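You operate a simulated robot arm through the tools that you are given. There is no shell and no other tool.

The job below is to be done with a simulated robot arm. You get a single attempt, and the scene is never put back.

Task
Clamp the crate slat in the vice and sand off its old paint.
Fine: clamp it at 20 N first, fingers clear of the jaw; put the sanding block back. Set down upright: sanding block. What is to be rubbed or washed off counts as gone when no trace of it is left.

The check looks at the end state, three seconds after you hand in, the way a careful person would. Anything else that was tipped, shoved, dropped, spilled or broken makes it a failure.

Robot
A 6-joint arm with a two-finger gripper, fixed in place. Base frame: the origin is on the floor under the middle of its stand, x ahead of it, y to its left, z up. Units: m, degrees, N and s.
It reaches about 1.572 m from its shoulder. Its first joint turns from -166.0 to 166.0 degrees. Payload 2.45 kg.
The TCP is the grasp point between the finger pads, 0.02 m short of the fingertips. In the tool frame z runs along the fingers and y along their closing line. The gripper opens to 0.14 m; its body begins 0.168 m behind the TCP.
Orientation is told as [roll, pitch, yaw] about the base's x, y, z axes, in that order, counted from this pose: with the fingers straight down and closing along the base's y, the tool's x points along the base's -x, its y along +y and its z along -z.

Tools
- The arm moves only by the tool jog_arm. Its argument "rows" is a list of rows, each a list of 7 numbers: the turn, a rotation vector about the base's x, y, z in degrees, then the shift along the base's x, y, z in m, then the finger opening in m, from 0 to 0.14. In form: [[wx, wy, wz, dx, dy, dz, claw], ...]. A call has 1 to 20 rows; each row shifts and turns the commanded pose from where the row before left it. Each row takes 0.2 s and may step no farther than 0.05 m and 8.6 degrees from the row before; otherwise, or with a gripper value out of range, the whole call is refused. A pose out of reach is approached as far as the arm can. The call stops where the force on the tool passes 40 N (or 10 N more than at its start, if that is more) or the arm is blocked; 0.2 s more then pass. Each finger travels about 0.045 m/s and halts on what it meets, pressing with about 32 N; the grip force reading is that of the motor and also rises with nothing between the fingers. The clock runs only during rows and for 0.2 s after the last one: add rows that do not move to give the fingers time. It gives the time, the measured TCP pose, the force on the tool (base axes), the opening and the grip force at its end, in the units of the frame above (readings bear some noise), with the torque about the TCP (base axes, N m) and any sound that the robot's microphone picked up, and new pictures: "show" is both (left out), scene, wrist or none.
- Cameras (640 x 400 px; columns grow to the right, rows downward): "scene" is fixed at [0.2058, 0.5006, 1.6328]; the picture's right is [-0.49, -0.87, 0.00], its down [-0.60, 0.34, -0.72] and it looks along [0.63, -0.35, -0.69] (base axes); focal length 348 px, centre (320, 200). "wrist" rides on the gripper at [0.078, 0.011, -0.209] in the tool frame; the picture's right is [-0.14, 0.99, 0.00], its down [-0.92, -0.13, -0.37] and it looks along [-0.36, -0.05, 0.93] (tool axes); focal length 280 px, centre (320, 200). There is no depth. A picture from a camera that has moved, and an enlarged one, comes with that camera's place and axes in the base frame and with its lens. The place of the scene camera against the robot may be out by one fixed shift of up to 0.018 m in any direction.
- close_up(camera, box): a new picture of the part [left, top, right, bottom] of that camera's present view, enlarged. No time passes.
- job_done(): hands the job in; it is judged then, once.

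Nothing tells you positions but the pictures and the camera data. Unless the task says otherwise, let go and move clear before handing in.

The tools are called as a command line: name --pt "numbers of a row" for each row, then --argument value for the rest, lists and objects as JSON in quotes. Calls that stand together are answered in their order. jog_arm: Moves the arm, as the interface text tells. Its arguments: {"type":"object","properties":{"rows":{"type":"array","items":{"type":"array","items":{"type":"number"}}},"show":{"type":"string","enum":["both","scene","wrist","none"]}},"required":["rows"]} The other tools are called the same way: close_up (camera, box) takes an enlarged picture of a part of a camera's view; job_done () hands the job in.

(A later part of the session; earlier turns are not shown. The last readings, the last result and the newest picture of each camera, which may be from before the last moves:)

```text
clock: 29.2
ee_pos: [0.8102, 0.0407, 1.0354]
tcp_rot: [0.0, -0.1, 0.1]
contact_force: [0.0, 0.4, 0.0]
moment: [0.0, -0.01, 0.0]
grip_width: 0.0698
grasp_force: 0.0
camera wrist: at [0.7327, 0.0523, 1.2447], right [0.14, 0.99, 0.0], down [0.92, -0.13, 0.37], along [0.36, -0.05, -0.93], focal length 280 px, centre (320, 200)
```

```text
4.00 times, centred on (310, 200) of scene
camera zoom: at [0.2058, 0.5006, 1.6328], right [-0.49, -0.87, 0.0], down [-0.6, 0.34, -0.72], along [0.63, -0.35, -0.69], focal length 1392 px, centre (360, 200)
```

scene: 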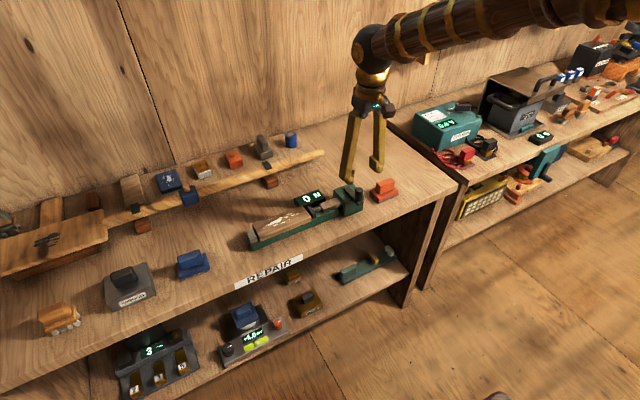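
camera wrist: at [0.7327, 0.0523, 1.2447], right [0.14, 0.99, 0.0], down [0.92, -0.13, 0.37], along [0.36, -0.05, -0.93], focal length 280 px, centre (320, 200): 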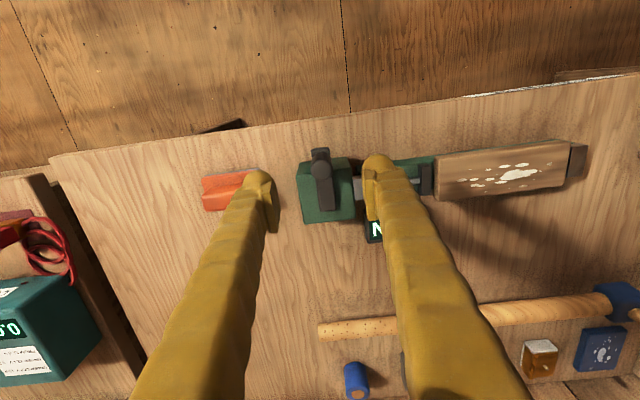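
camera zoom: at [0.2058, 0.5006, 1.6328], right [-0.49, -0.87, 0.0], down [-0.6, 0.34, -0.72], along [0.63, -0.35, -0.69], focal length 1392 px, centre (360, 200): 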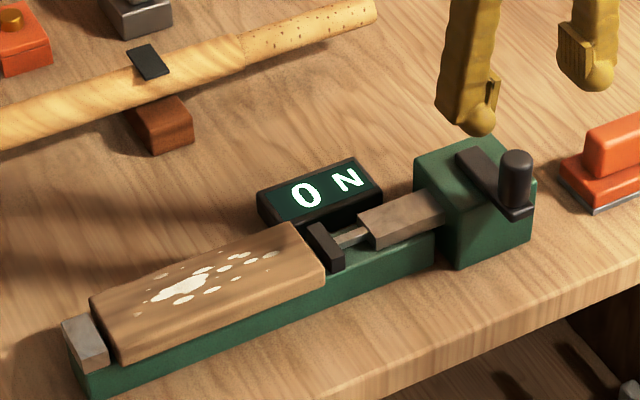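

The knob is centred between the fingers at (0.811, 0.043). I'll descend around it (tips above the bar) and cage it loosely.

jog_arm --pt "0 0 0 0.001 0.002 -0.03 0.07" --pt "0 0 0 0 0 -0.03 0.07" --pt "0 0 0 0 0 -0.015 0.06" --pt "0 0 0 0 0 -0.008 0.05" --pt "0 0 0 0 0 0 0.04" --pt "0 0 0 0 0 0 0.029" --pt "0 0 0 0 0 0 0.029" --show "both"

close_up --camera "wrist" --box '[200, 100, 440, 250]'

close_up --camera "scene" --box '[250, 140, 410, 240]'

```text
clock: 30.8
ee_pos: [0.8092, 0.0436, 0.9534]
tcp_rot: [0.0, 0.0, 0.0]
contact_force: [0.0, -0.2, -0.1]
moment: [0.01, 0.0, 0.01]
grip_width: 0.0288
grasp_force: 0.0
camera wrist: at [0.7329, 0.0548, 1.1616], right [0.14, 0.99, 0.0], down [0.92, -0.13, 0.37], along [0.37, -0.05, -0.93], focal length 280 px, centre (320, 200)
```

scene: 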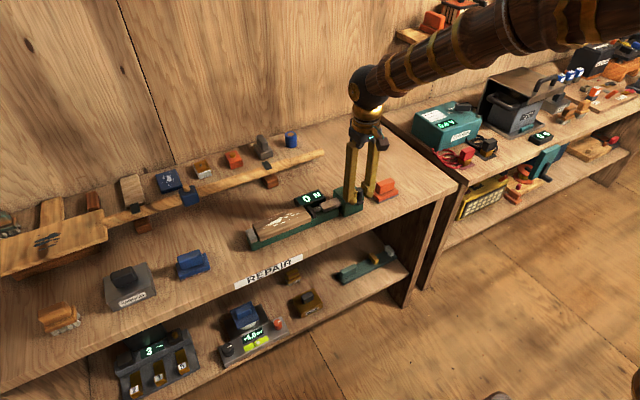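
wrist: 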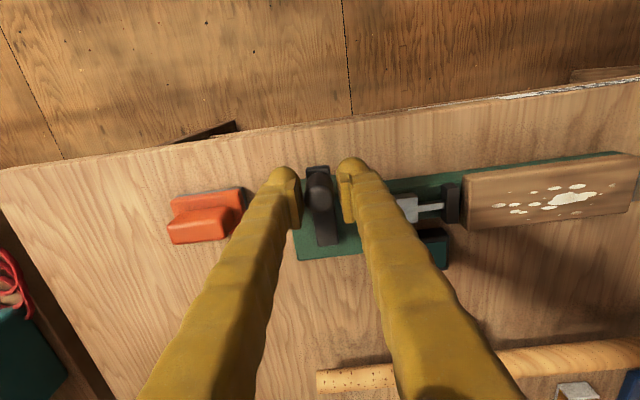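

```text
2.67 times, centred on (320, 175) of wrist
camera zoom: at [0.7329, 0.0548, 1.1616], right [0.14, 0.99, 0.0], down [0.92, -0.13, 0.37], along [0.37, -0.05, -0.93], focal length 748 px, centre (320, 267)
```

zoom: 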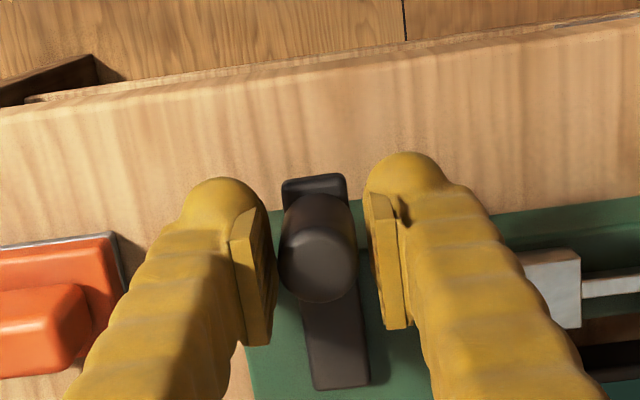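

```text
4.00 times, centred on (330, 190) of scene
camera zoom: at [0.2058, 0.5006, 1.6328], right [-0.49, -0.87, 0.0], down [-0.6, 0.34, -0.72], along [0.63, -0.35, -0.69], focal length 1392 px, centre (280, 240)
```

zoom: 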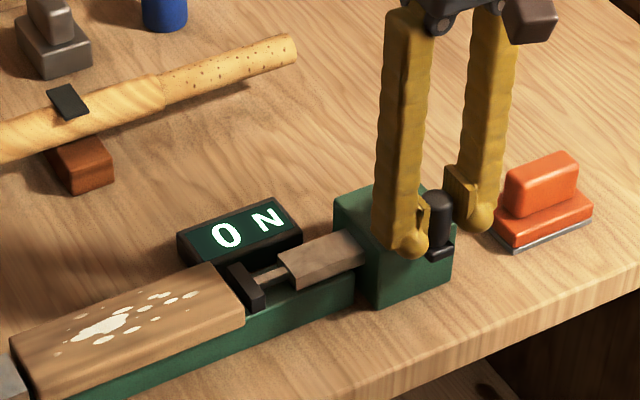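

The knob is caged. I'll try a small clockwise turn (24°) and check what the jaw and readout do.

jog_arm --pt "0 0 -8 0.0005 0.007 0 0.029" --pt "0 0 -8 0.0015 0.0069 0 0.029" --pt "0 0 -8 0.0024 0.0066 0 0.029" --pt "0 0 0 0 0 0 0.029" --show "wrist"

close_up --camera "scene" --box '[250, 140, 410, 240]'

```text
clock: 31.8
ee_pos: [0.8153, 0.0649, 0.9532]
tcp_rot: [0.0, 0.0, -24.1]
contact_force: [-0.2, -0.4, 0.1]
moment: [0.0, -0.03, -0.02]
grip_width: 0.0294
grasp_force: 0.2
camera wrist: at [0.7491, 0.1071, 1.1627], right [0.53, 0.85, 0.0], down [0.79, -0.49, 0.37], along [0.31, -0.2, -0.93], focal length 280 px, centre (320, 200)
```

wrist: 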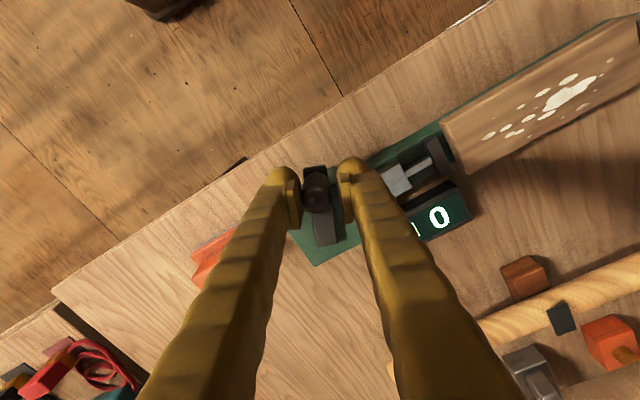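

```text
4.00 times, centred on (330, 190) of scene
camera zoom: at [0.2058, 0.5006, 1.6328], right [-0.49, -0.87, 0.0], down [-0.6, 0.34, -0.72], along [0.63, -0.35, -0.69], focal length 1392 px, centre (280, 240)
```

zoom: 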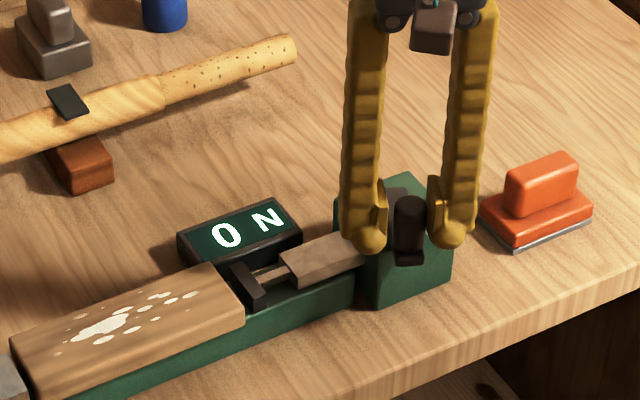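

close_up --camera "scene" --box '[290, 185, 354, 225]'

close_up --camera "wrist" --box '[280, 120, 480, 245]'

```text
10.00 times, centred on (322, 205) of scene
camera zoom: at [0.2058, 0.5006, 1.6328], right [-0.49, -0.87, 0.0], down [-0.6, 0.34, -0.72], along [0.63, -0.35, -0.69], focal length 3481 px, centre (300, 150)
```

zoom: 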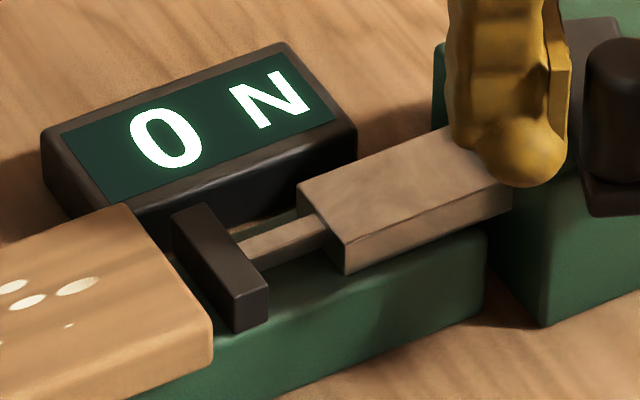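

```text
3.20 times, centred on (380, 182) of wrist
camera zoom: at [0.7491, 0.1071, 1.1627], right [0.53, 0.85, 0.0], down [0.79, -0.49, 0.37], along [0.31, -0.2, -0.93], focal length 897 px, centre (128, 256)
```

zoom: 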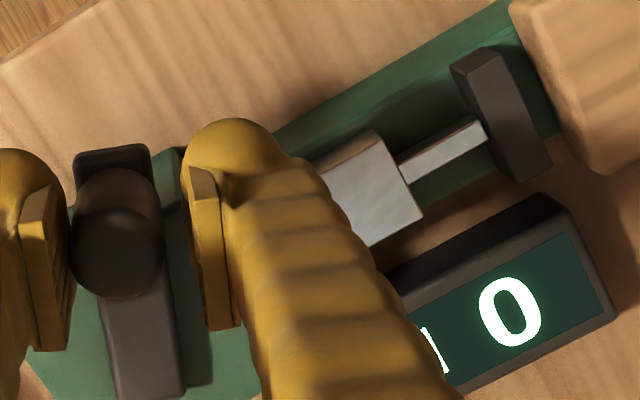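

jog_arm --pt "0 0 -8 0.0033 0.0062 0 0.029" --pt "0 0 -8 0.0041 0.0057 0 0.029" --pt "0 0 -8 0.0049 0.0051 0 0.029" --pt "0 0 -8 0.0056 0.0043 0 0.029" --pt "0 0 0 0 0 0 0.029" --show "wrist"

close_up --camera "scene" --box '[290, 185, 354, 225]'

```text
clock: 33.0
ee_pos: [0.8349, 0.0858, 0.9539]
tcp_rot: [0.0, 0.1, -56.1]
contact_force: [-5.6, -2.1, -1.3]
moment: [0.0, 0.04, -0.05]
grip_width: 0.0337
grasp_force: 3.4
camera wrist: at [0.8001, 0.1578, 1.1629], right [0.9, 0.44, 0.0], down [0.41, -0.84, 0.37], along [0.16, -0.33, -0.93], focal length 280 px, centre (320, 200)
```

wrist: 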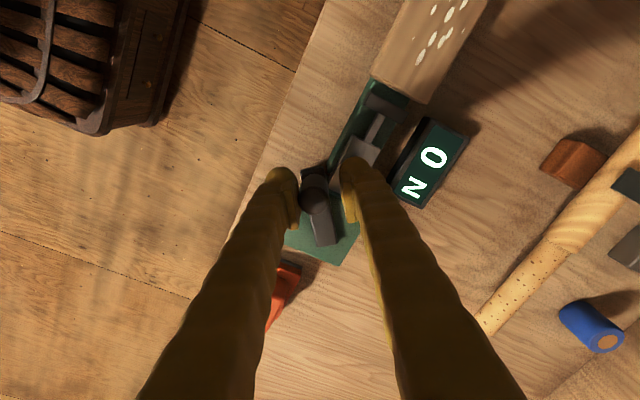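

```text
10.00 times, centred on (322, 205) of scene
camera zoom: at [0.2058, 0.5006, 1.6328], right [-0.49, -0.87, 0.0], down [-0.6, 0.34, -0.72], along [0.63, -0.35, -0.69], focal length 3481 px, centre (300, 150)
```

zoom: 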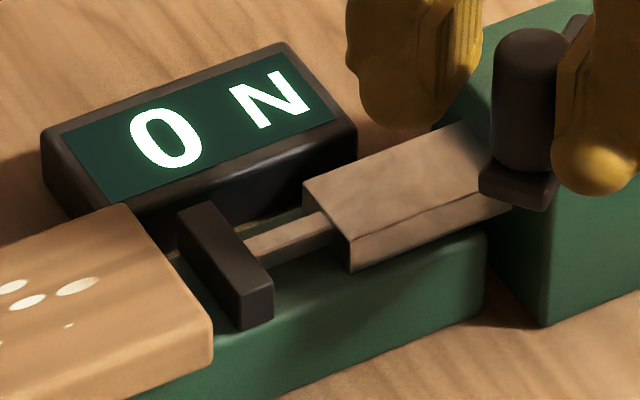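

Clockwise retracts the pad (it moved away from the slat), so tightening is counter-clockwise. I'll turn the crank back and on past the start.

jog_arm --pt "0 0 8 -0.0056 -0.0043 0 0.029" --pt "0 0 8 -0.0049 -0.0051 0 0.029" --pt "0 0 8 -0.0041 -0.0057 0 0.029" --pt "0 0 8 -0.0033 -0.0062 0 0.029" --pt "0 0 8 -0.0024 -0.0066 0 0.029" --pt "0 0 8 -0.0015 -0.0069 0 0.029" --pt "0 0 8 -0.0005 -0.007 0 0.029" --pt "0 0 8 0.0005 -0.007 0 0.029" --pt "0 0 8 0.0015 -0.0069 0 0.029" --pt "0 0 8 0.0024 -0.0066 0 0.029" --pt "0 0 8 0.0033 -0.0062 0 0.029" --pt "0 0 8 0.0041 -0.0057 0 0.029" --pt "0 0 8 0.0049 -0.0051 0 0.029" --pt "0 0 8 0.0056 -0.0043 0 0.029" --pt "0 0 0 0 0 0 0.029" --show "both"

close_up --camera "scene" --box '[290, 185, 354, 225]'

close_up --camera "wrist" --box '[200, 100, 440, 250]'

```text
clock: 36.2
ee_pos: [0.8328, 0.0015, 0.9561]
tcp_rot: [0.1, 0.1, 56.1]
contact_force: [-0.8, -0.1, -0.1]
moment: [0.01, -0.01, 0.0]
grip_width: 0.029
grasp_force: 0.5
camera wrist: at [0.7811, -0.0561, 1.1634], right [-0.75, 0.67, 0.0], down [0.62, 0.69, 0.37], along [0.25, 0.27, -0.93], focal length 280 px, centre (320, 200)
```

scene: 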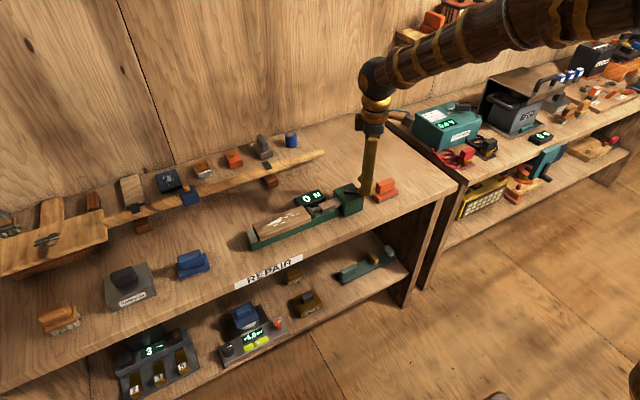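
wrist: 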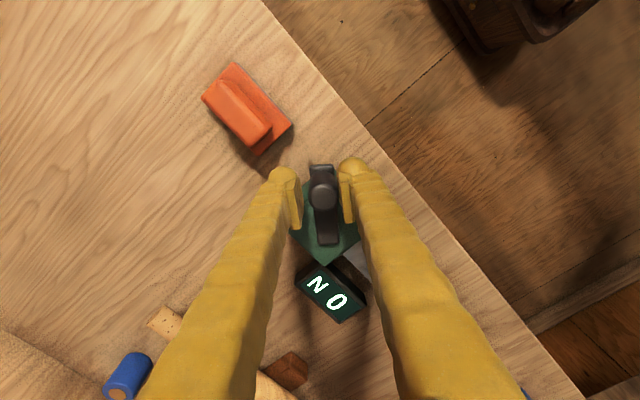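

```text
10.00 times, centred on (322, 205) of scene
camera zoom: at [0.2058, 0.5006, 1.6328], right [-0.49, -0.87, 0.0], down [-0.6, 0.34, -0.72], along [0.63, -0.35, -0.69], focal length 3481 px, centre (300, 150)
```

zoom: 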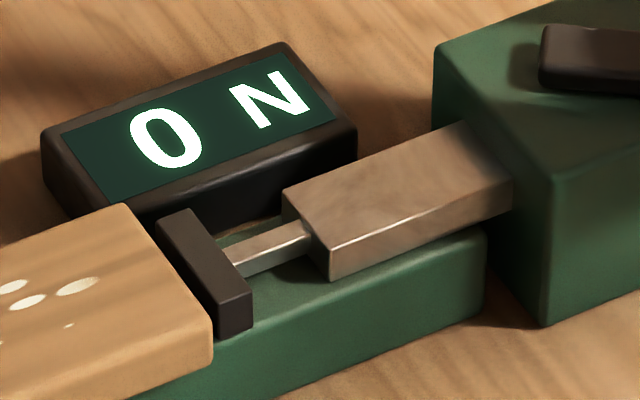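

```text
2.67 times, centred on (320, 175) of wrist
camera zoom: at [0.7811, -0.0561, 1.1634], right [-0.75, 0.67, 0.0], down [0.62, 0.69, 0.37], along [0.25, 0.27, -0.93], focal length 748 px, centre (320, 267)
```

zoom: 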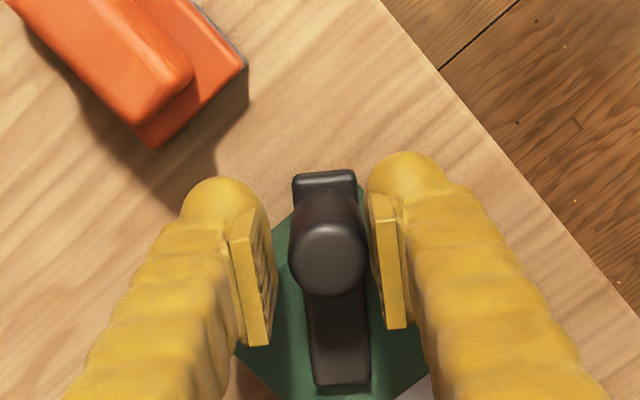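

Counter-clockwise advances the pad at roughly 0.068 mm per degree, so about 160° more is needed. Continuing to turn.

jog_arm --pt "0 0 8 0.0061 -0.0035 -0.001 0.029" --pt "0 0 8 0.0065 -0.0026 0 0.029" --pt "0 0 8 0.0068 -0.0017 0 0.029" --pt "0 0 8 0.007 -0.0007 0 0.029" --pt "0 0 8 0.007 0.0002 0 0.029" --pt "0 0 8 0.0069 0.0012 0 0.029" --pt "0 0 8 0.0067 0.0022 0 0.029" --pt "0 0 0 0 0 0 0.029" --show "both"

close_up --camera "scene" --box '[290, 185, 354, 225]'

close_up --camera "wrist" --box '[200, 100, 440, 250]'

```text
clock: 38.0
ee_pos: [0.88, -0.0022, 0.9541]
tcp_rot: [0.1, -0.1, 112.1]
contact_force: [-1.0, -0.5, -0.3]
moment: [-0.02, -0.01, 0.04]
grip_width: 0.0294
grasp_force: 0.1
camera wrist: at [0.9, -0.0789, 1.1623], right [-0.97, -0.25, 0.0], down [-0.23, 0.9, 0.37], along [-0.09, 0.36, -0.93], focal length 280 px, centre (320, 200)
```

scene: 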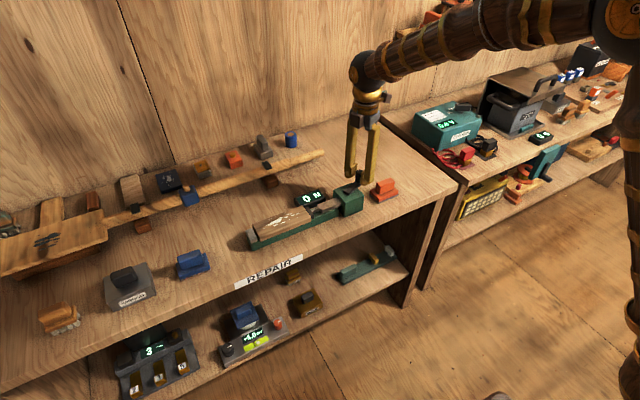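
wrist: 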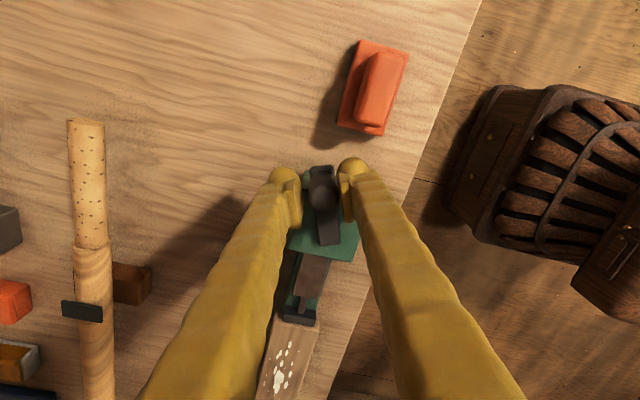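

```text
10.00 times, centred on (322, 205) of scene
camera zoom: at [0.2058, 0.5006, 1.6328], right [-0.49, -0.87, 0.0], down [-0.6, 0.34, -0.72], along [0.63, -0.35, -0.69], focal length 3481 px, centre (300, 150)
```

zoom: 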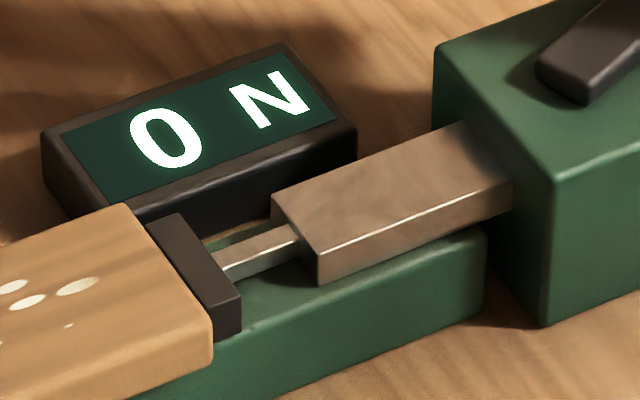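

```text
2.67 times, centred on (320, 175) of wrist
camera zoom: at [0.9, -0.0789, 1.1623], right [-0.97, -0.25, 0.0], down [-0.23, 0.9, 0.37], along [-0.09, 0.36, -0.93], focal length 748 px, centre (320, 267)
```

zoom: 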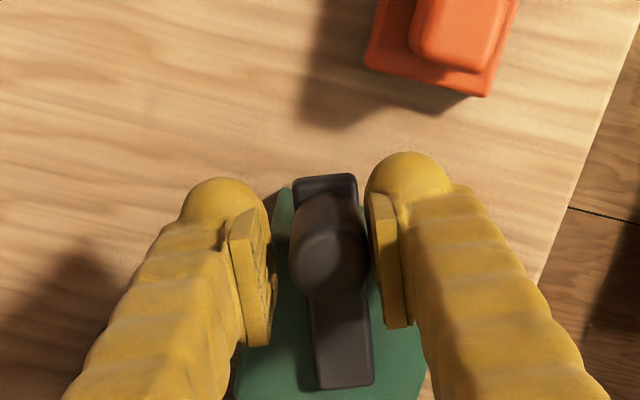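

The turning works well and the pad is nearly at the slat. I'll release, lift, rotate the wrist back 180°, and re-cage the knob to keep within wrist range.

jog_arm --pt "0 0 0 0 0 0 0.04" --pt "0 0 0 0 0 0 0.055" --pt "0 0 0 0 0 0.02 0.055" --pt "0 0 0 0 0 0.035 0.055" --pt "0 0 -8.5 0 0 0 0.055" --pt "0 0 -8.5 0 0 0 0.055" --pt "0 0 -8.5 0 0 0 0.055" --pt "0 0 -8.5 0 0 0 0.055" --pt "0 0 -8.5 0 0 0 0.055" --pt "0 0 -8.5 0 0 0 0.055" --pt "0 0 -8.5 0 0 0 0.055" --pt "0 0 -8.5 0 0 0 0.055" --pt "0 0 -8.5 0 0 0 0.055" --pt "0 0 -8.5 0 0 0 0.055" --show "none"

jog_arm --pt "0 0 -8.5 0 0 0 0.055" --pt "0 0 -8.5 0 0 0 0.055" --pt "0 0 -8.5 0 0 0 0.055" --pt "0 0 -8.5 0 0 0 0.055" --pt "0 0 -8.5 0 0 0 0.055" --pt "0 0 -8.5 0 0 0 0.055" --pt "0 0 -8.5 0 0 0 0.055" --pt "0 0 -8.5 0 0 0 0.055" --pt "0 0 -8.5 0 0 0 0.055" --pt "0 0 -8.5 0 0 0 0.055" --pt "0 0 -8.5 0 0 0 0.055" --pt "0 0 -1.5 0 0 0 0.055" --pt "0 0 0 0 0 0 0.055" --show "both"

close_up --camera "wrist" --box '[200, 100, 440, 250]'

close_up --camera "scene" --box '[290, 170, 370, 220]'

```text
clock: 41.0
ee_pos: [0.8804, -0.0029, 1.0079]
tcp_rot: [0.0, -0.1, 26.9]
contact_force: [0.3, 0.9, -0.4]
moment: [-0.01, -0.03, -0.01]
grip_width: 0.0549
grasp_force: 0.0
```

```text
clock: 43.8
ee_pos: [0.8802, -0.0031, 1.0078]
tcp_rot: [0.0, 0.0, -68.1]
contact_force: [-0.3, 0.2, 0.4]
moment: [0.0, -0.02, 0.03]
grip_width: 0.0552
grasp_force: 0.1
camera wrist: at [0.8615, 0.0743, 1.2168], right [0.97, 0.24, 0.0], down [0.23, -0.9, 0.37], along [0.09, -0.36, -0.93], focal length 280 px, centre (320, 200)
```

scene: 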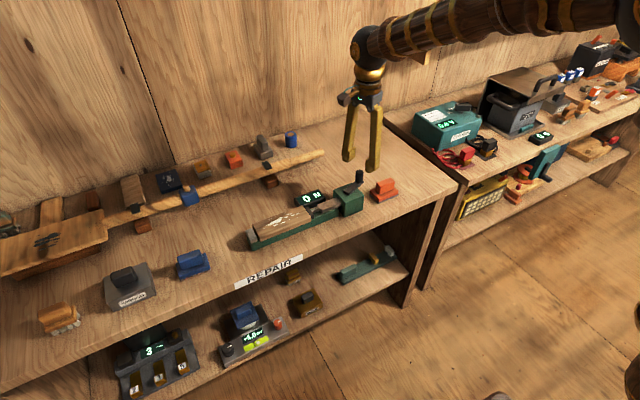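
wrist: 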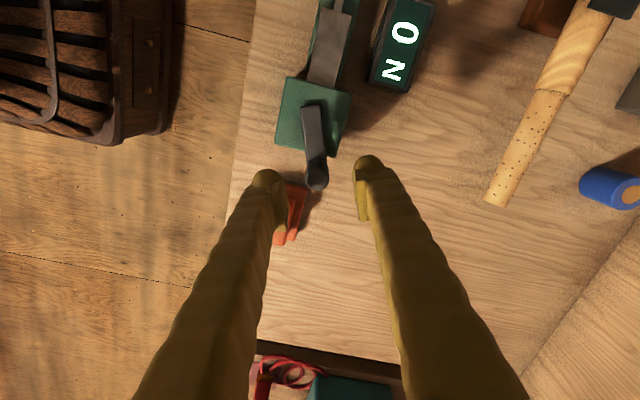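

```text
2.67 times, centred on (320, 175) of wrist
camera zoom: at [0.8615, 0.0743, 1.2168], right [0.97, 0.24, 0.0], down [0.23, -0.9, 0.37], along [0.09, -0.36, -0.93], focal length 748 px, centre (320, 267)
```

zoom: 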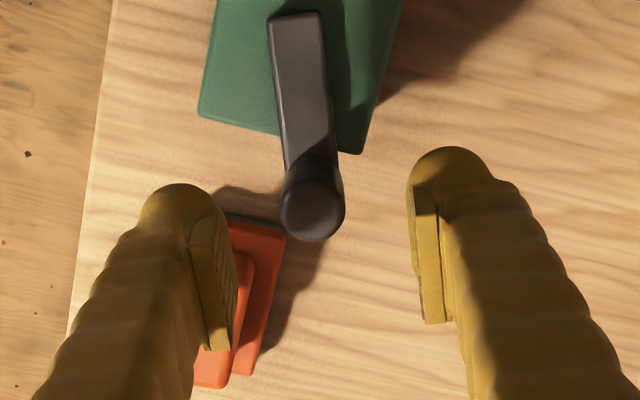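

```text
8.00 times, centred on (330, 195) of scene
camera zoom: at [0.2058, 0.5006, 1.6328], right [-0.49, -0.87, 0.0], down [-0.6, 0.34, -0.72], along [0.63, -0.35, -0.69], focal length 2785 px, centre (240, 240)
```

zoom: 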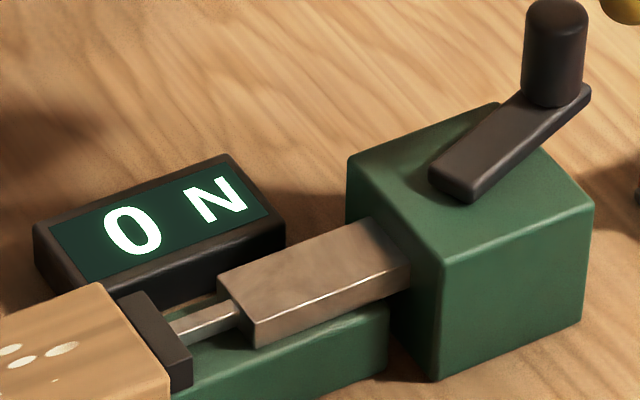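

Knob re-centred. I'll lower, re-cage, and turn on to about −184°.

jog_arm --pt "0 0 0 0 0 -0.03 0.055" --pt "0 0 0 0 0 -0.0245 0.055" --pt "0 0 0 0 0 0 0.04" --pt "0 0 0 0 0 0 0.029" --pt "0 0 0 0 0 0 0.029" --pt "0 0 8 0.0063 0.0031 0 0.029" --pt "0 0 8 0.0058 0.0039 0 0.029" --pt "0 0 8 0.0052 0.0047 0 0.029" --pt "0 0 8 0.0045 0.0054 0 0.029" --pt "0 0 8 0.0037 0.006 0 0.029" --pt "0 0 8 0.0029 0.0064 0 0.029" --pt "0 0 8 0.002 0.0068 0 0.029" --pt "0 0 8 0.001 0.007 0 0.029" --pt "0 0 8 0 0.007 0 0.029" --pt "0 0 0 0 0 0 0.029" --show "both"

close_up --camera "scene" --box '[230, 180, 358, 260]'

```text
clock: 47.0
ee_pos: [0.9119, 0.0487, 0.9544]
tcp_rot: [-0.1, 0.0, 4.2]
contact_force: [0.1, -1.2, 0.5]
moment: [0.01, 0.0, 0.01]
grip_width: 0.0297
grasp_force: 0.4
camera wrist: at [0.8334, 0.0539, 1.1628], right [0.07, 1.0, 0.0], down [0.93, -0.06, 0.37], along [0.37, -0.02, -0.93], focal length 280 px, centre (320, 200)
```

scene: 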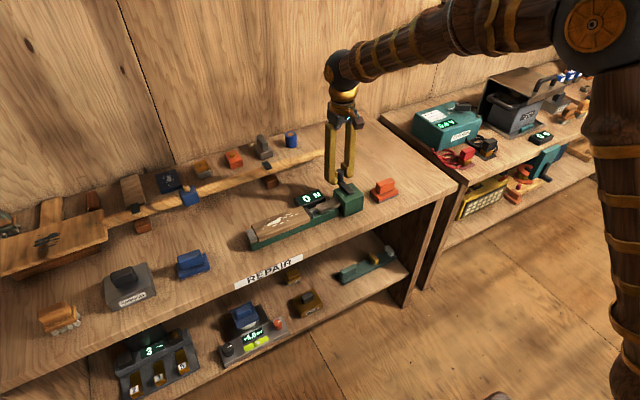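
wrist: 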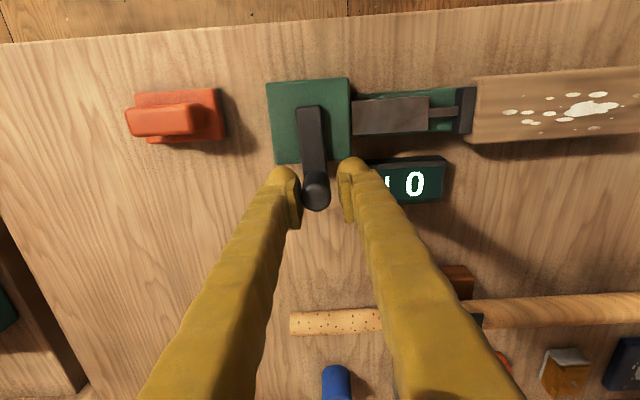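

```text
5.00 times, centred on (294, 220) of scene
camera zoom: at [0.2058, 0.5006, 1.6328], right [-0.49, -0.87, 0.0], down [-0.6, 0.34, -0.72], along [0.63, -0.35, -0.69], focal length 1740 px, centre (450, 100)
```

zoom: 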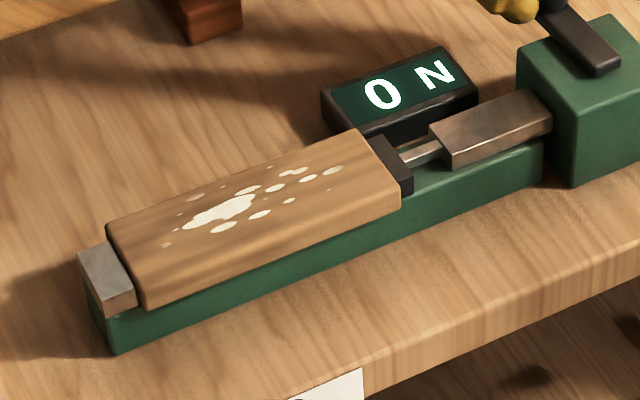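

The pad touches the slat and is sliding it toward the stop; readout still 0 N. I'll continue in small increments while watching the display.

jog_arm --pt "0 0 8 -0.001 0.007 0 0.029" --pt "0 0 8 -0.002 0.0068 0 0.029" --pt "0 0 0 0 0 0 0.029" --show "none"

close_up --camera "scene" --box '[230, 180, 358, 260]'

```text
clock: 47.8
ee_pos: [0.9088, 0.0617, 0.9535]
tcp_rot: [0.0, -0.1, 20.1]
contact_force: [0.5, -0.5, 0.3]
moment: [0.01, 0.0, 0.02]
grip_width: 0.029
grasp_force: 0.0
```

```text
5.00 times, centred on (294, 220) of scene
camera zoom: at [0.2058, 0.5006, 1.6328], right [-0.49, -0.87, 0.0], down [-0.6, 0.34, -0.72], along [0.63, -0.35, -0.69], focal length 1740 px, centre (450, 100)
```

zoom: 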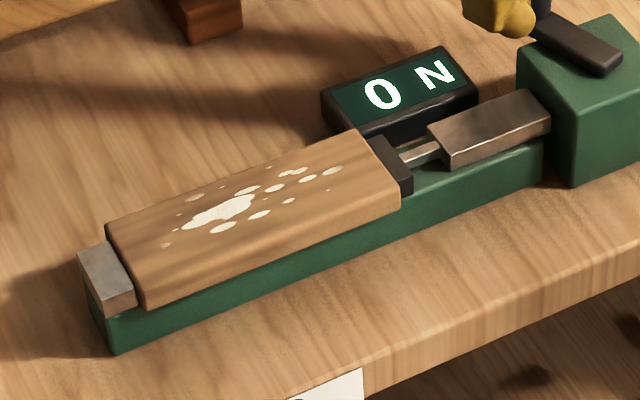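

jog_arm --pt "0 0 8 -0.0029 0.0064 0 0.029" --pt "0 0 0 0 0 0 0.029" --show "none"

close_up --camera "scene" --box '[230, 180, 358, 260]'

```text
clock: 48.4
ee_pos: [0.9057, 0.0677, 0.953]
tcp_rot: [0.0, 0.0, 28.2]
contact_force: [0.4, 0.2, 0.9]
moment: [0.02, -0.01, -0.03]
grip_width: 0.0292
grasp_force: 0.3
```

```text
5.00 times, centred on (294, 220) of scene
camera zoom: at [0.2058, 0.5006, 1.6328], right [-0.49, -0.87, 0.0], down [-0.6, 0.34, -0.72], along [0.63, -0.35, -0.69], focal length 1740 px, centre (450, 100)
```

zoom: 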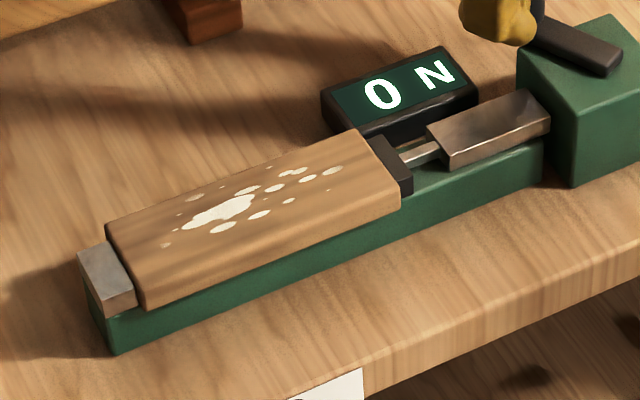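

close_up --camera "scene" --box '[238, 212, 286, 242]'

close_up --camera "scene" --box '[296, 190, 344, 220]'

close_up --camera "scene" --box '[310, 160, 374, 200]'

```text
13.33 times, centred on (262, 227) of scene
camera zoom: at [0.2058, 0.5006, 1.6328], right [-0.49, -0.87, 0.0], down [-0.6, 0.34, -0.72], along [0.63, -0.35, -0.69], focal length 4641 px, centre (1093, -160)
```

zoom: 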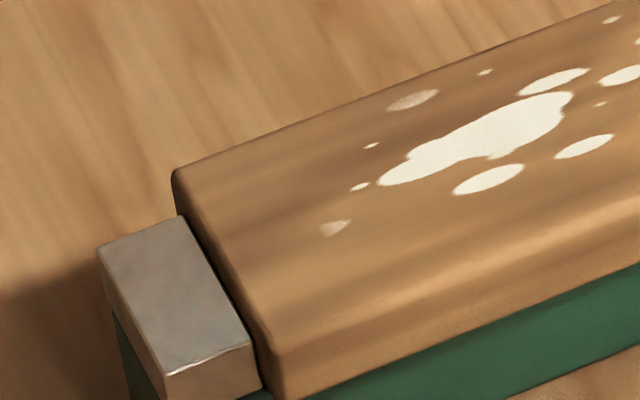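

```text
13.33 times, centred on (320, 205) of scene
camera zoom: at [0.2058, 0.5006, 1.6328], right [-0.49, -0.87, 0.0], down [-0.6, 0.34, -0.72], along [0.63, -0.35, -0.69], focal length 4641 px, centre (320, 133)
```

zoom: 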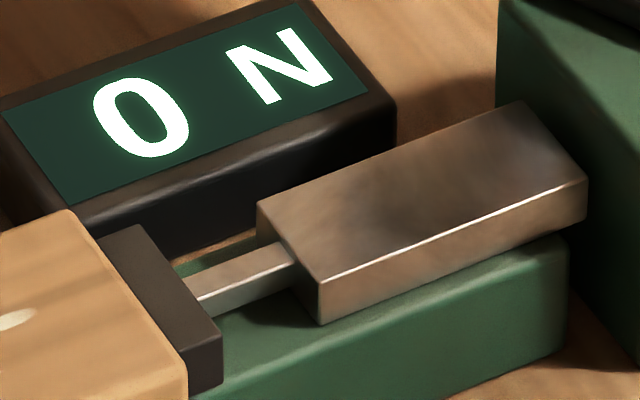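

```text
10.00 times, centred on (342, 180) of scene
camera zoom: at [0.2058, 0.5006, 1.6328], right [-0.49, -0.87, 0.0], down [-0.6, 0.34, -0.72], along [0.63, -0.35, -0.69], focal length 3481 px, centre (100, 400)
```

zoom: 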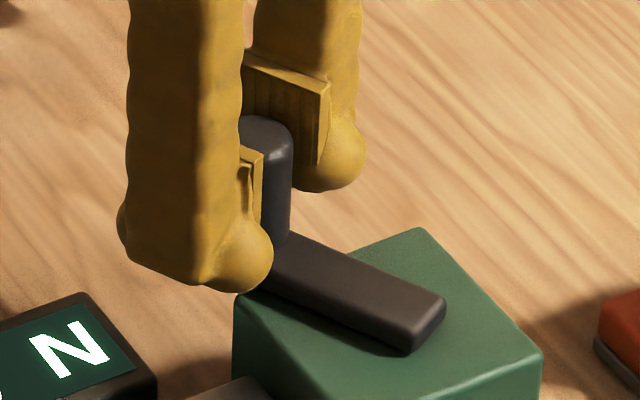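

jog_arm --pt "0 0 8 -0.0037 0.006 0 0.029" --pt "0 0 0 0 0 0 0.029" --show "none"

close_up --camera "scene" --box '[238, 212, 286, 242]'

close_up --camera "scene" --box '[296, 190, 344, 220]'

```text
clock: 49.0
ee_pos: [0.9007, 0.075, 0.9544]
tcp_rot: [-0.1, 0.0, 36.1]
contact_force: [-0.1, 0.1, -0.3]
moment: [-0.01, -0.01, -0.02]
grip_width: 0.0296
grasp_force: 0.2
```

```text
13.33 times, centred on (262, 227) of scene
camera zoom: at [0.2058, 0.5006, 1.6328], right [-0.49, -0.87, 0.0], down [-0.6, 0.34, -0.72], along [0.63, -0.35, -0.69], focal length 4641 px, centre (1093, -160)
```

zoom: 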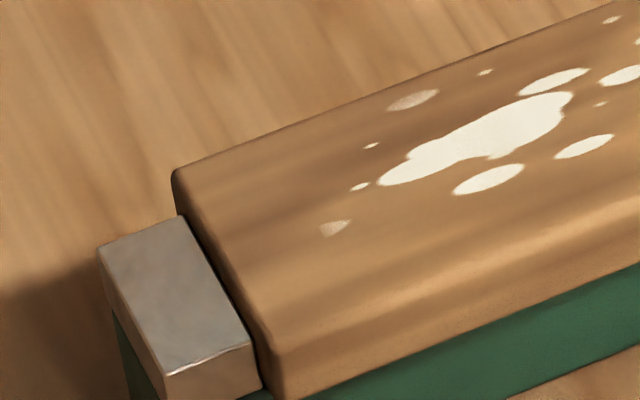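

```text
13.33 times, centred on (320, 205) of scene
camera zoom: at [0.2058, 0.5006, 1.6328], right [-0.49, -0.87, 0.0], down [-0.6, 0.34, -0.72], along [0.63, -0.35, -0.69], focal length 4641 px, centre (320, 133)
```

zoom: 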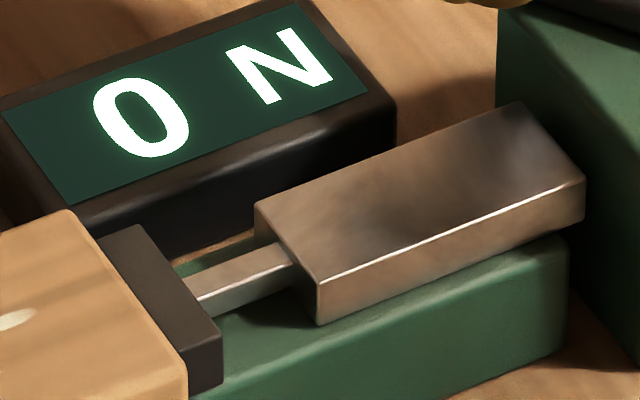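

The slat is against the stop and the pad on it; only the sleeve advances now and the readout is still 0 N. Continuing in small steps.

jog_arm --pt "0 0 8 -0.0045 0.0054 0 0.029" --pt "0 0 0 0 0 0 0.029" --show "none"

close_up --camera "scene" --box '[290, 175, 354, 215]'

jog_arm --pt "0 0 8 -0.0052 0.0047 0 0.029" --pt "0 0 0 0 0 0 0.029" --show "wrist"

close_up --camera "scene" --box '[290, 175, 354, 215]'

```text
clock: 49.6
ee_pos: [0.8975, 0.079, 0.9535]
tcp_rot: [0.1, 0.0, 44.0]
contact_force: [1.6, -0.8, 0.1]
moment: [-0.03, 0.01, 0.02]
grip_width: 0.0296
grasp_force: 0.7
```

```text
10.00 times, centred on (322, 195) of scene
camera zoom: at [0.2058, 0.5006, 1.6328], right [-0.49, -0.87, 0.0], down [-0.6, 0.34, -0.72], along [0.63, -0.35, -0.69], focal length 3481 px, centre (300, 250)
```

zoom: 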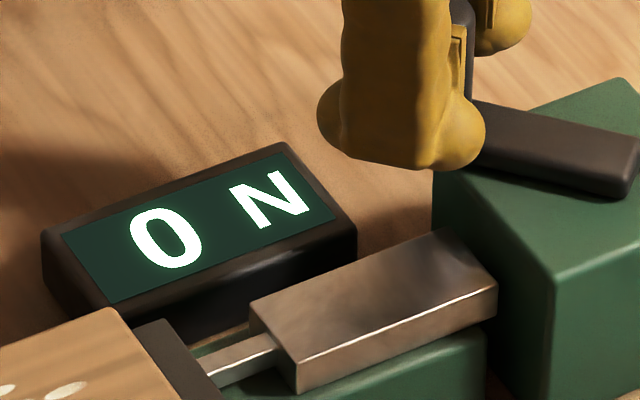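

```text
clock: 50.2
ee_pos: [0.8904, 0.0839, 0.9536]
tcp_rot: [0.1, 0.1, 52.1]
contact_force: [-0.2, 0.2, -0.1]
moment: [-0.05, 0.02, 0.01]
grip_width: 0.0291
grasp_force: 0.0
camera wrist: at [0.8353, 0.0296, 1.1629], right [-0.7, 0.72, 0.0], down [0.67, 0.65, 0.37], along [0.26, 0.26, -0.93], focal length 280 px, centre (320, 200)
```

wrist: 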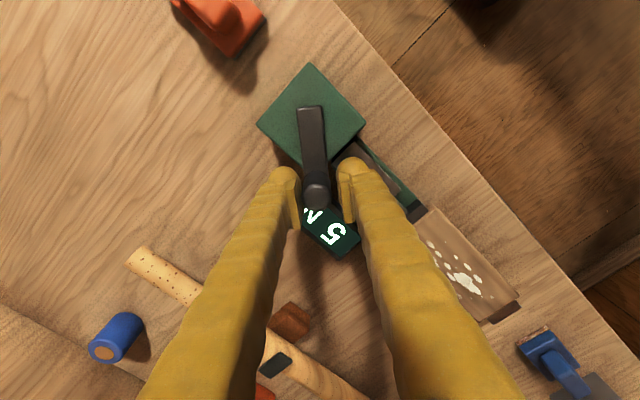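

```text
10.00 times, centred on (322, 195) of scene
camera zoom: at [0.2058, 0.5006, 1.6328], right [-0.49, -0.87, 0.0], down [-0.6, 0.34, -0.72], along [0.63, -0.35, -0.69], focal length 3481 px, centre (300, 250)
```

zoom: 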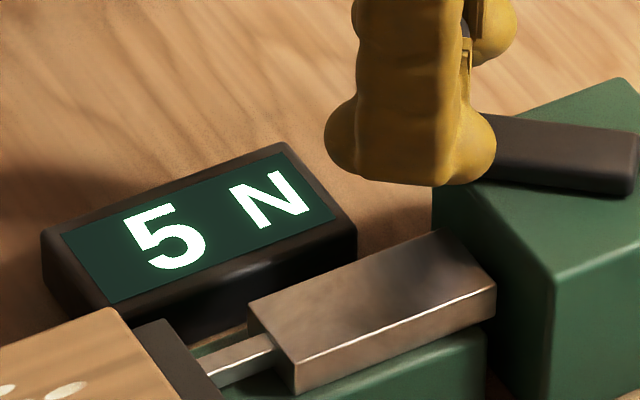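

The readout rose to 5 N. I'll keep on in small steps.

jog_arm --pt "0 0 8 -0.0058 0.0039 0 0.029" --pt "0 0 0 0 0 0 0.029" --show "none"

close_up --camera "scene" --box '[290, 175, 354, 215]'

jog_arm --pt "0 0 4 -0.0032 0.0017 0 0.029" --pt "0 0 0 0 0 0 0.029" --show "none"

close_up --camera "scene" --box '[290, 175, 354, 215]'

```text
clock: 50.8
ee_pos: [0.886, 0.0877, 0.9537]
tcp_rot: [0.0, 0.0, 60.2]
contact_force: [0.9, -0.6, 0.4]
moment: [0.01, 0.01, -0.01]
grip_width: 0.0293
grasp_force: 0.4
```

```text
10.00 times, centred on (322, 195) of scene
camera zoom: at [0.2058, 0.5006, 1.6328], right [-0.49, -0.87, 0.0], down [-0.6, 0.34, -0.72], along [0.63, -0.35, -0.69], focal length 3481 px, centre (300, 250)
```

zoom: 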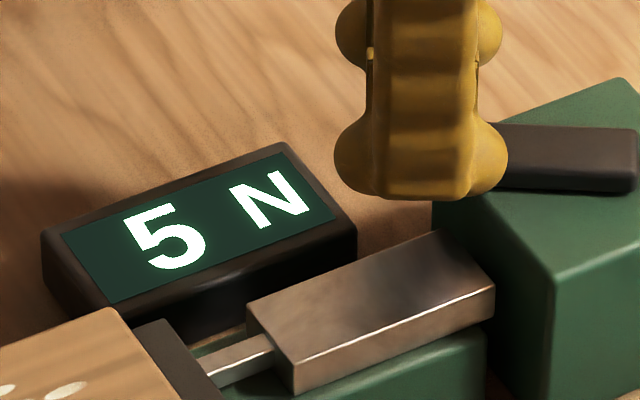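

```text
clock: 51.4
ee_pos: [0.882, 0.0901, 0.9553]
tcp_rot: [0.1, 0.0, 64.0]
contact_force: [2.5, -0.4, 0.8]
moment: [0.01, -0.03, 0.02]
grip_width: 0.0304
grasp_force: 0.5
```

```text
10.00 times, centred on (322, 195) of scene
camera zoom: at [0.2058, 0.5006, 1.6328], right [-0.49, -0.87, 0.0], down [-0.6, 0.34, -0.72], along [0.63, -0.35, -0.69], focal length 3481 px, centre (300, 250)
```

zoom: 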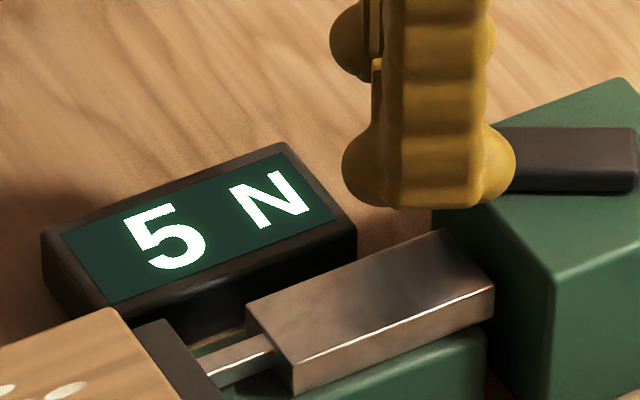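

jog_arm --pt "0 0 4 -0.0032 0.0014 0 0.029" --pt "0 0 0 0 0 0 0.029" --show "none"

close_up --camera "scene" --box '[290, 175, 354, 215]'

jog_arm --pt "0 0 4 -0.0033 0.0012 0 0.029" --pt "0 0 0 0 0 0 0.029" --show "none"

close_up --camera "scene" --box '[290, 175, 354, 215]'

jog_arm --pt "0 0 4 -0.0034 0.001 0 0.029" --pt "0 0 0 0 0 0 0.029" --show "none"

close_up --camera "scene" --box '[290, 175, 354, 215]'

```text
clock: 52.0
ee_pos: [0.8793, 0.0916, 0.9535]
tcp_rot: [0.0, 0.0, 68.0]
contact_force: [1.6, -0.1, 0.5]
moment: [0.0, -0.02, 0.03]
grip_width: 0.03
grasp_force: 1.0
```

```text
10.00 times, centred on (322, 195) of scene
camera zoom: at [0.2058, 0.5006, 1.6328], right [-0.49, -0.87, 0.0], down [-0.6, 0.34, -0.72], along [0.63, -0.35, -0.69], focal length 3481 px, centre (300, 250)
```

zoom: 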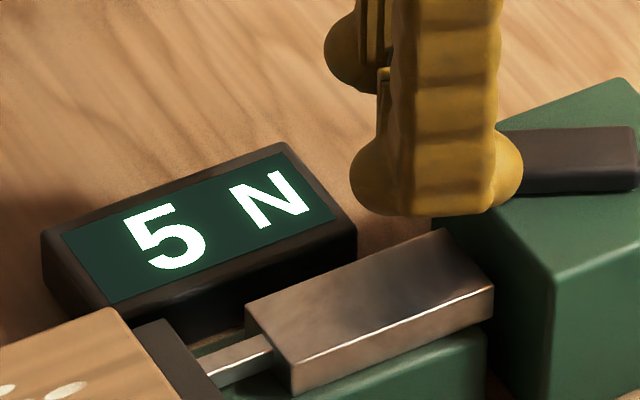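

```text
clock: 52.6
ee_pos: [0.876, 0.0919, 0.9538]
tcp_rot: [0.0, 0.1, 72.1]
contact_force: [1.8, 0.1, 0.4]
moment: [-0.01, 0.01, 0.01]
grip_width: 0.03
grasp_force: 0.5
```

```text
10.00 times, centred on (322, 195) of scene
camera zoom: at [0.2058, 0.5006, 1.6328], right [-0.49, -0.87, 0.0], down [-0.6, 0.34, -0.72], along [0.63, -0.35, -0.69], focal length 3481 px, centre (300, 250)
```

zoom: 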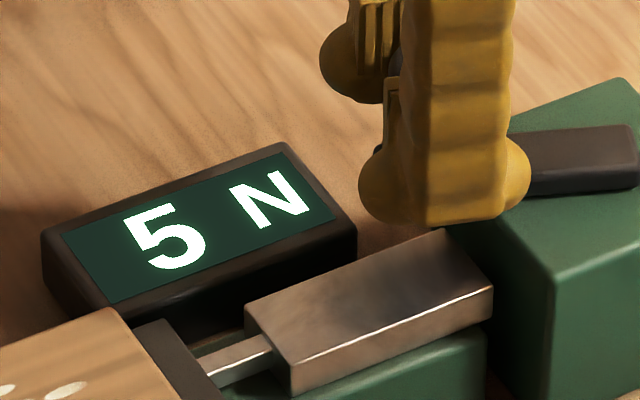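

```text
clock: 53.2
ee_pos: [0.8725, 0.0927, 0.9531]
tcp_rot: [0.1, 0.0, 76.0]
contact_force: [1.1, 0.2, 0.9]
moment: [-0.02, -0.03, 0.02]
grip_width: 0.0301
grasp_force: 0.9
```

```text
10.00 times, centred on (322, 195) of scene
camera zoom: at [0.2058, 0.5006, 1.6328], right [-0.49, -0.87, 0.0], down [-0.6, 0.34, -0.72], along [0.63, -0.35, -0.69], focal length 3481 px, centre (300, 250)
```

zoom: 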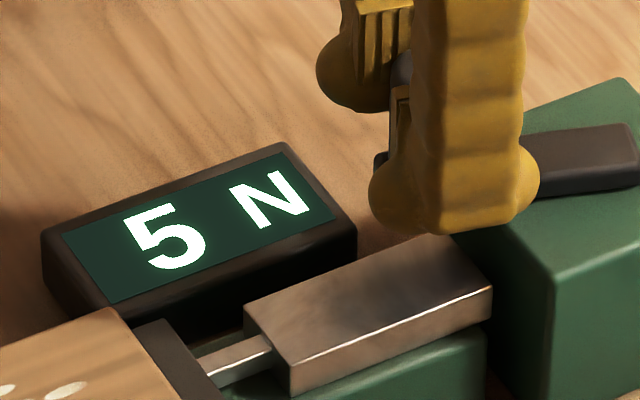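

jog_arm --pt "0 0 8 -0.0069 0.0012 0 0.029" --pt "0 0 0 0 0 0 0.029" --show "none"

close_up --camera "scene" --box '[290, 175, 354, 215]'

jog_arm --pt "0 0 8 -0.007 0.0002 0 0.029" --pt "0 0 0 0 0 0 0.029" --show "none"

close_up --camera "scene" --box '[290, 175, 354, 215]'

jog_arm --pt "0 0 8 -0.007 -0.0007 0 0.029" --pt "0 0 0 0 0 0 0.029" --show "none"

close_up --camera "scene" --box '[290, 175, 354, 215]'

```text
clock: 53.8
ee_pos: [0.8665, 0.0946, 0.9546]
tcp_rot: [0.0, 0.0, 84.1]
contact_force: [0.9, 0.6, -0.4]
moment: [0.01, 0.01, 0.01]
grip_width: 0.0297
grasp_force: 0.3
```

```text
10.00 times, centred on (322, 195) of scene
camera zoom: at [0.2058, 0.5006, 1.6328], right [-0.49, -0.87, 0.0], down [-0.6, 0.34, -0.72], along [0.63, -0.35, -0.69], focal length 3481 px, centre (300, 250)
```

zoom: 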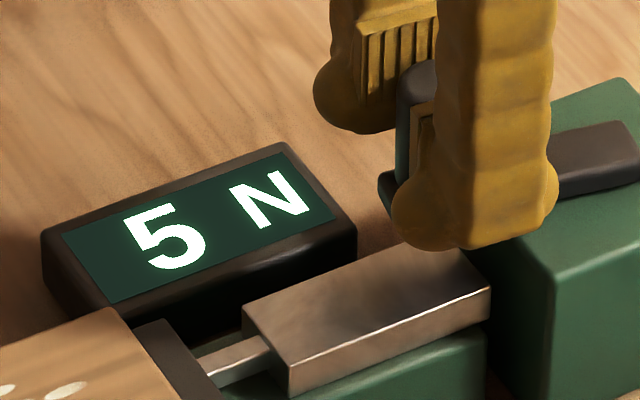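

```text
clock: 54.4
ee_pos: [0.8595, 0.0948, 0.9531]
tcp_rot: [0.1, 0.0, 92.1]
contact_force: [0.6, -1.1, -0.1]
moment: [0.03, -0.03, 0.0]
grip_width: 0.0294
grasp_force: 0.7
```

```text
10.00 times, centred on (322, 195) of scene
camera zoom: at [0.2058, 0.5006, 1.6328], right [-0.49, -0.87, 0.0], down [-0.6, 0.34, -0.72], along [0.63, -0.35, -0.69], focal length 3481 px, centre (300, 250)
```

zoom: 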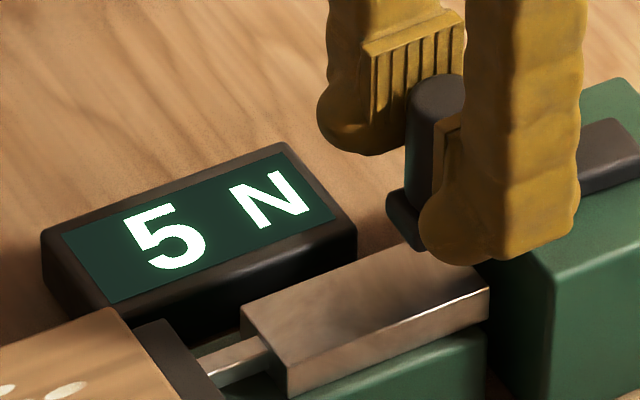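

```text
clock: 55.0
ee_pos: [0.8529, 0.0951, 0.9551]
tcp_rot: [-0.1, 0.0, 100.0]
contact_force: [0.8, 0.9, 0.8]
moment: [0.01, -0.02, 0.01]
grip_width: 0.03
grasp_force: 0.7
```

```text
10.00 times, centred on (322, 195) of scene
camera zoom: at [0.2058, 0.5006, 1.6328], right [-0.49, -0.87, 0.0], down [-0.6, 0.34, -0.72], along [0.63, -0.35, -0.69], focal length 3481 px, centre (300, 250)
```

zoom: 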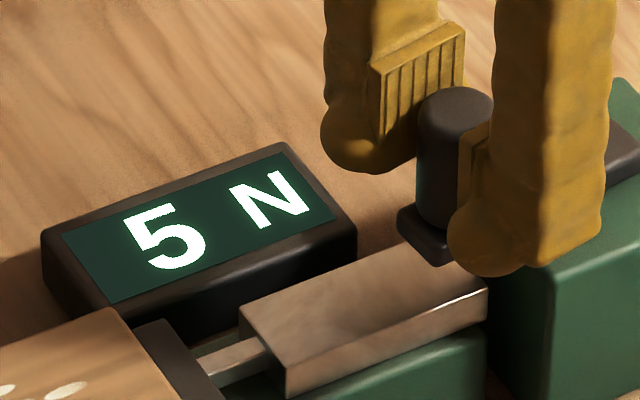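

The display steps by 5 N, roughly one step per 55–60° of turn. I'll turn a bit more and then regrasp again.

jog_arm --pt "0 0 8 -0.0068 -0.0017 0 0.029" --pt "0 0 8 -0.0065 -0.0026 0 0.029" --pt "0 0 0 0 0 0 0.029" --show "none"

close_up --camera "scene" --box '[290, 175, 354, 215]'

```text
clock: 55.8
ee_pos: [0.8383, 0.0895, 0.9536]
tcp_rot: [0.0, 0.0, 116.2]
contact_force: [2.0, 1.6, -0.8]
moment: [0.03, -0.02, -0.03]
grip_width: 0.0305
grasp_force: 1.1
```

```text
10.00 times, centred on (322, 195) of scene
camera zoom: at [0.2058, 0.5006, 1.6328], right [-0.49, -0.87, 0.0], down [-0.6, 0.34, -0.72], along [0.63, -0.35, -0.69], focal length 3481 px, centre (300, 250)
```

zoom: 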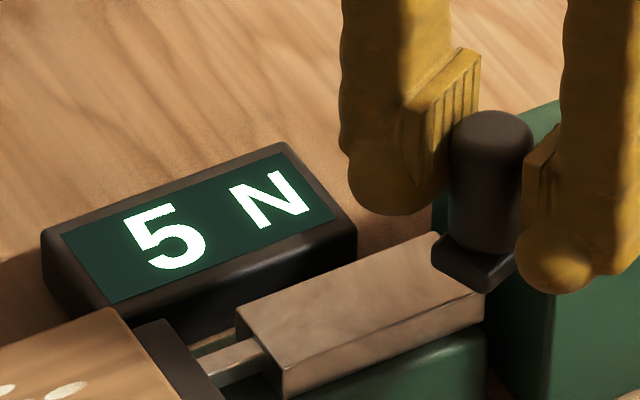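

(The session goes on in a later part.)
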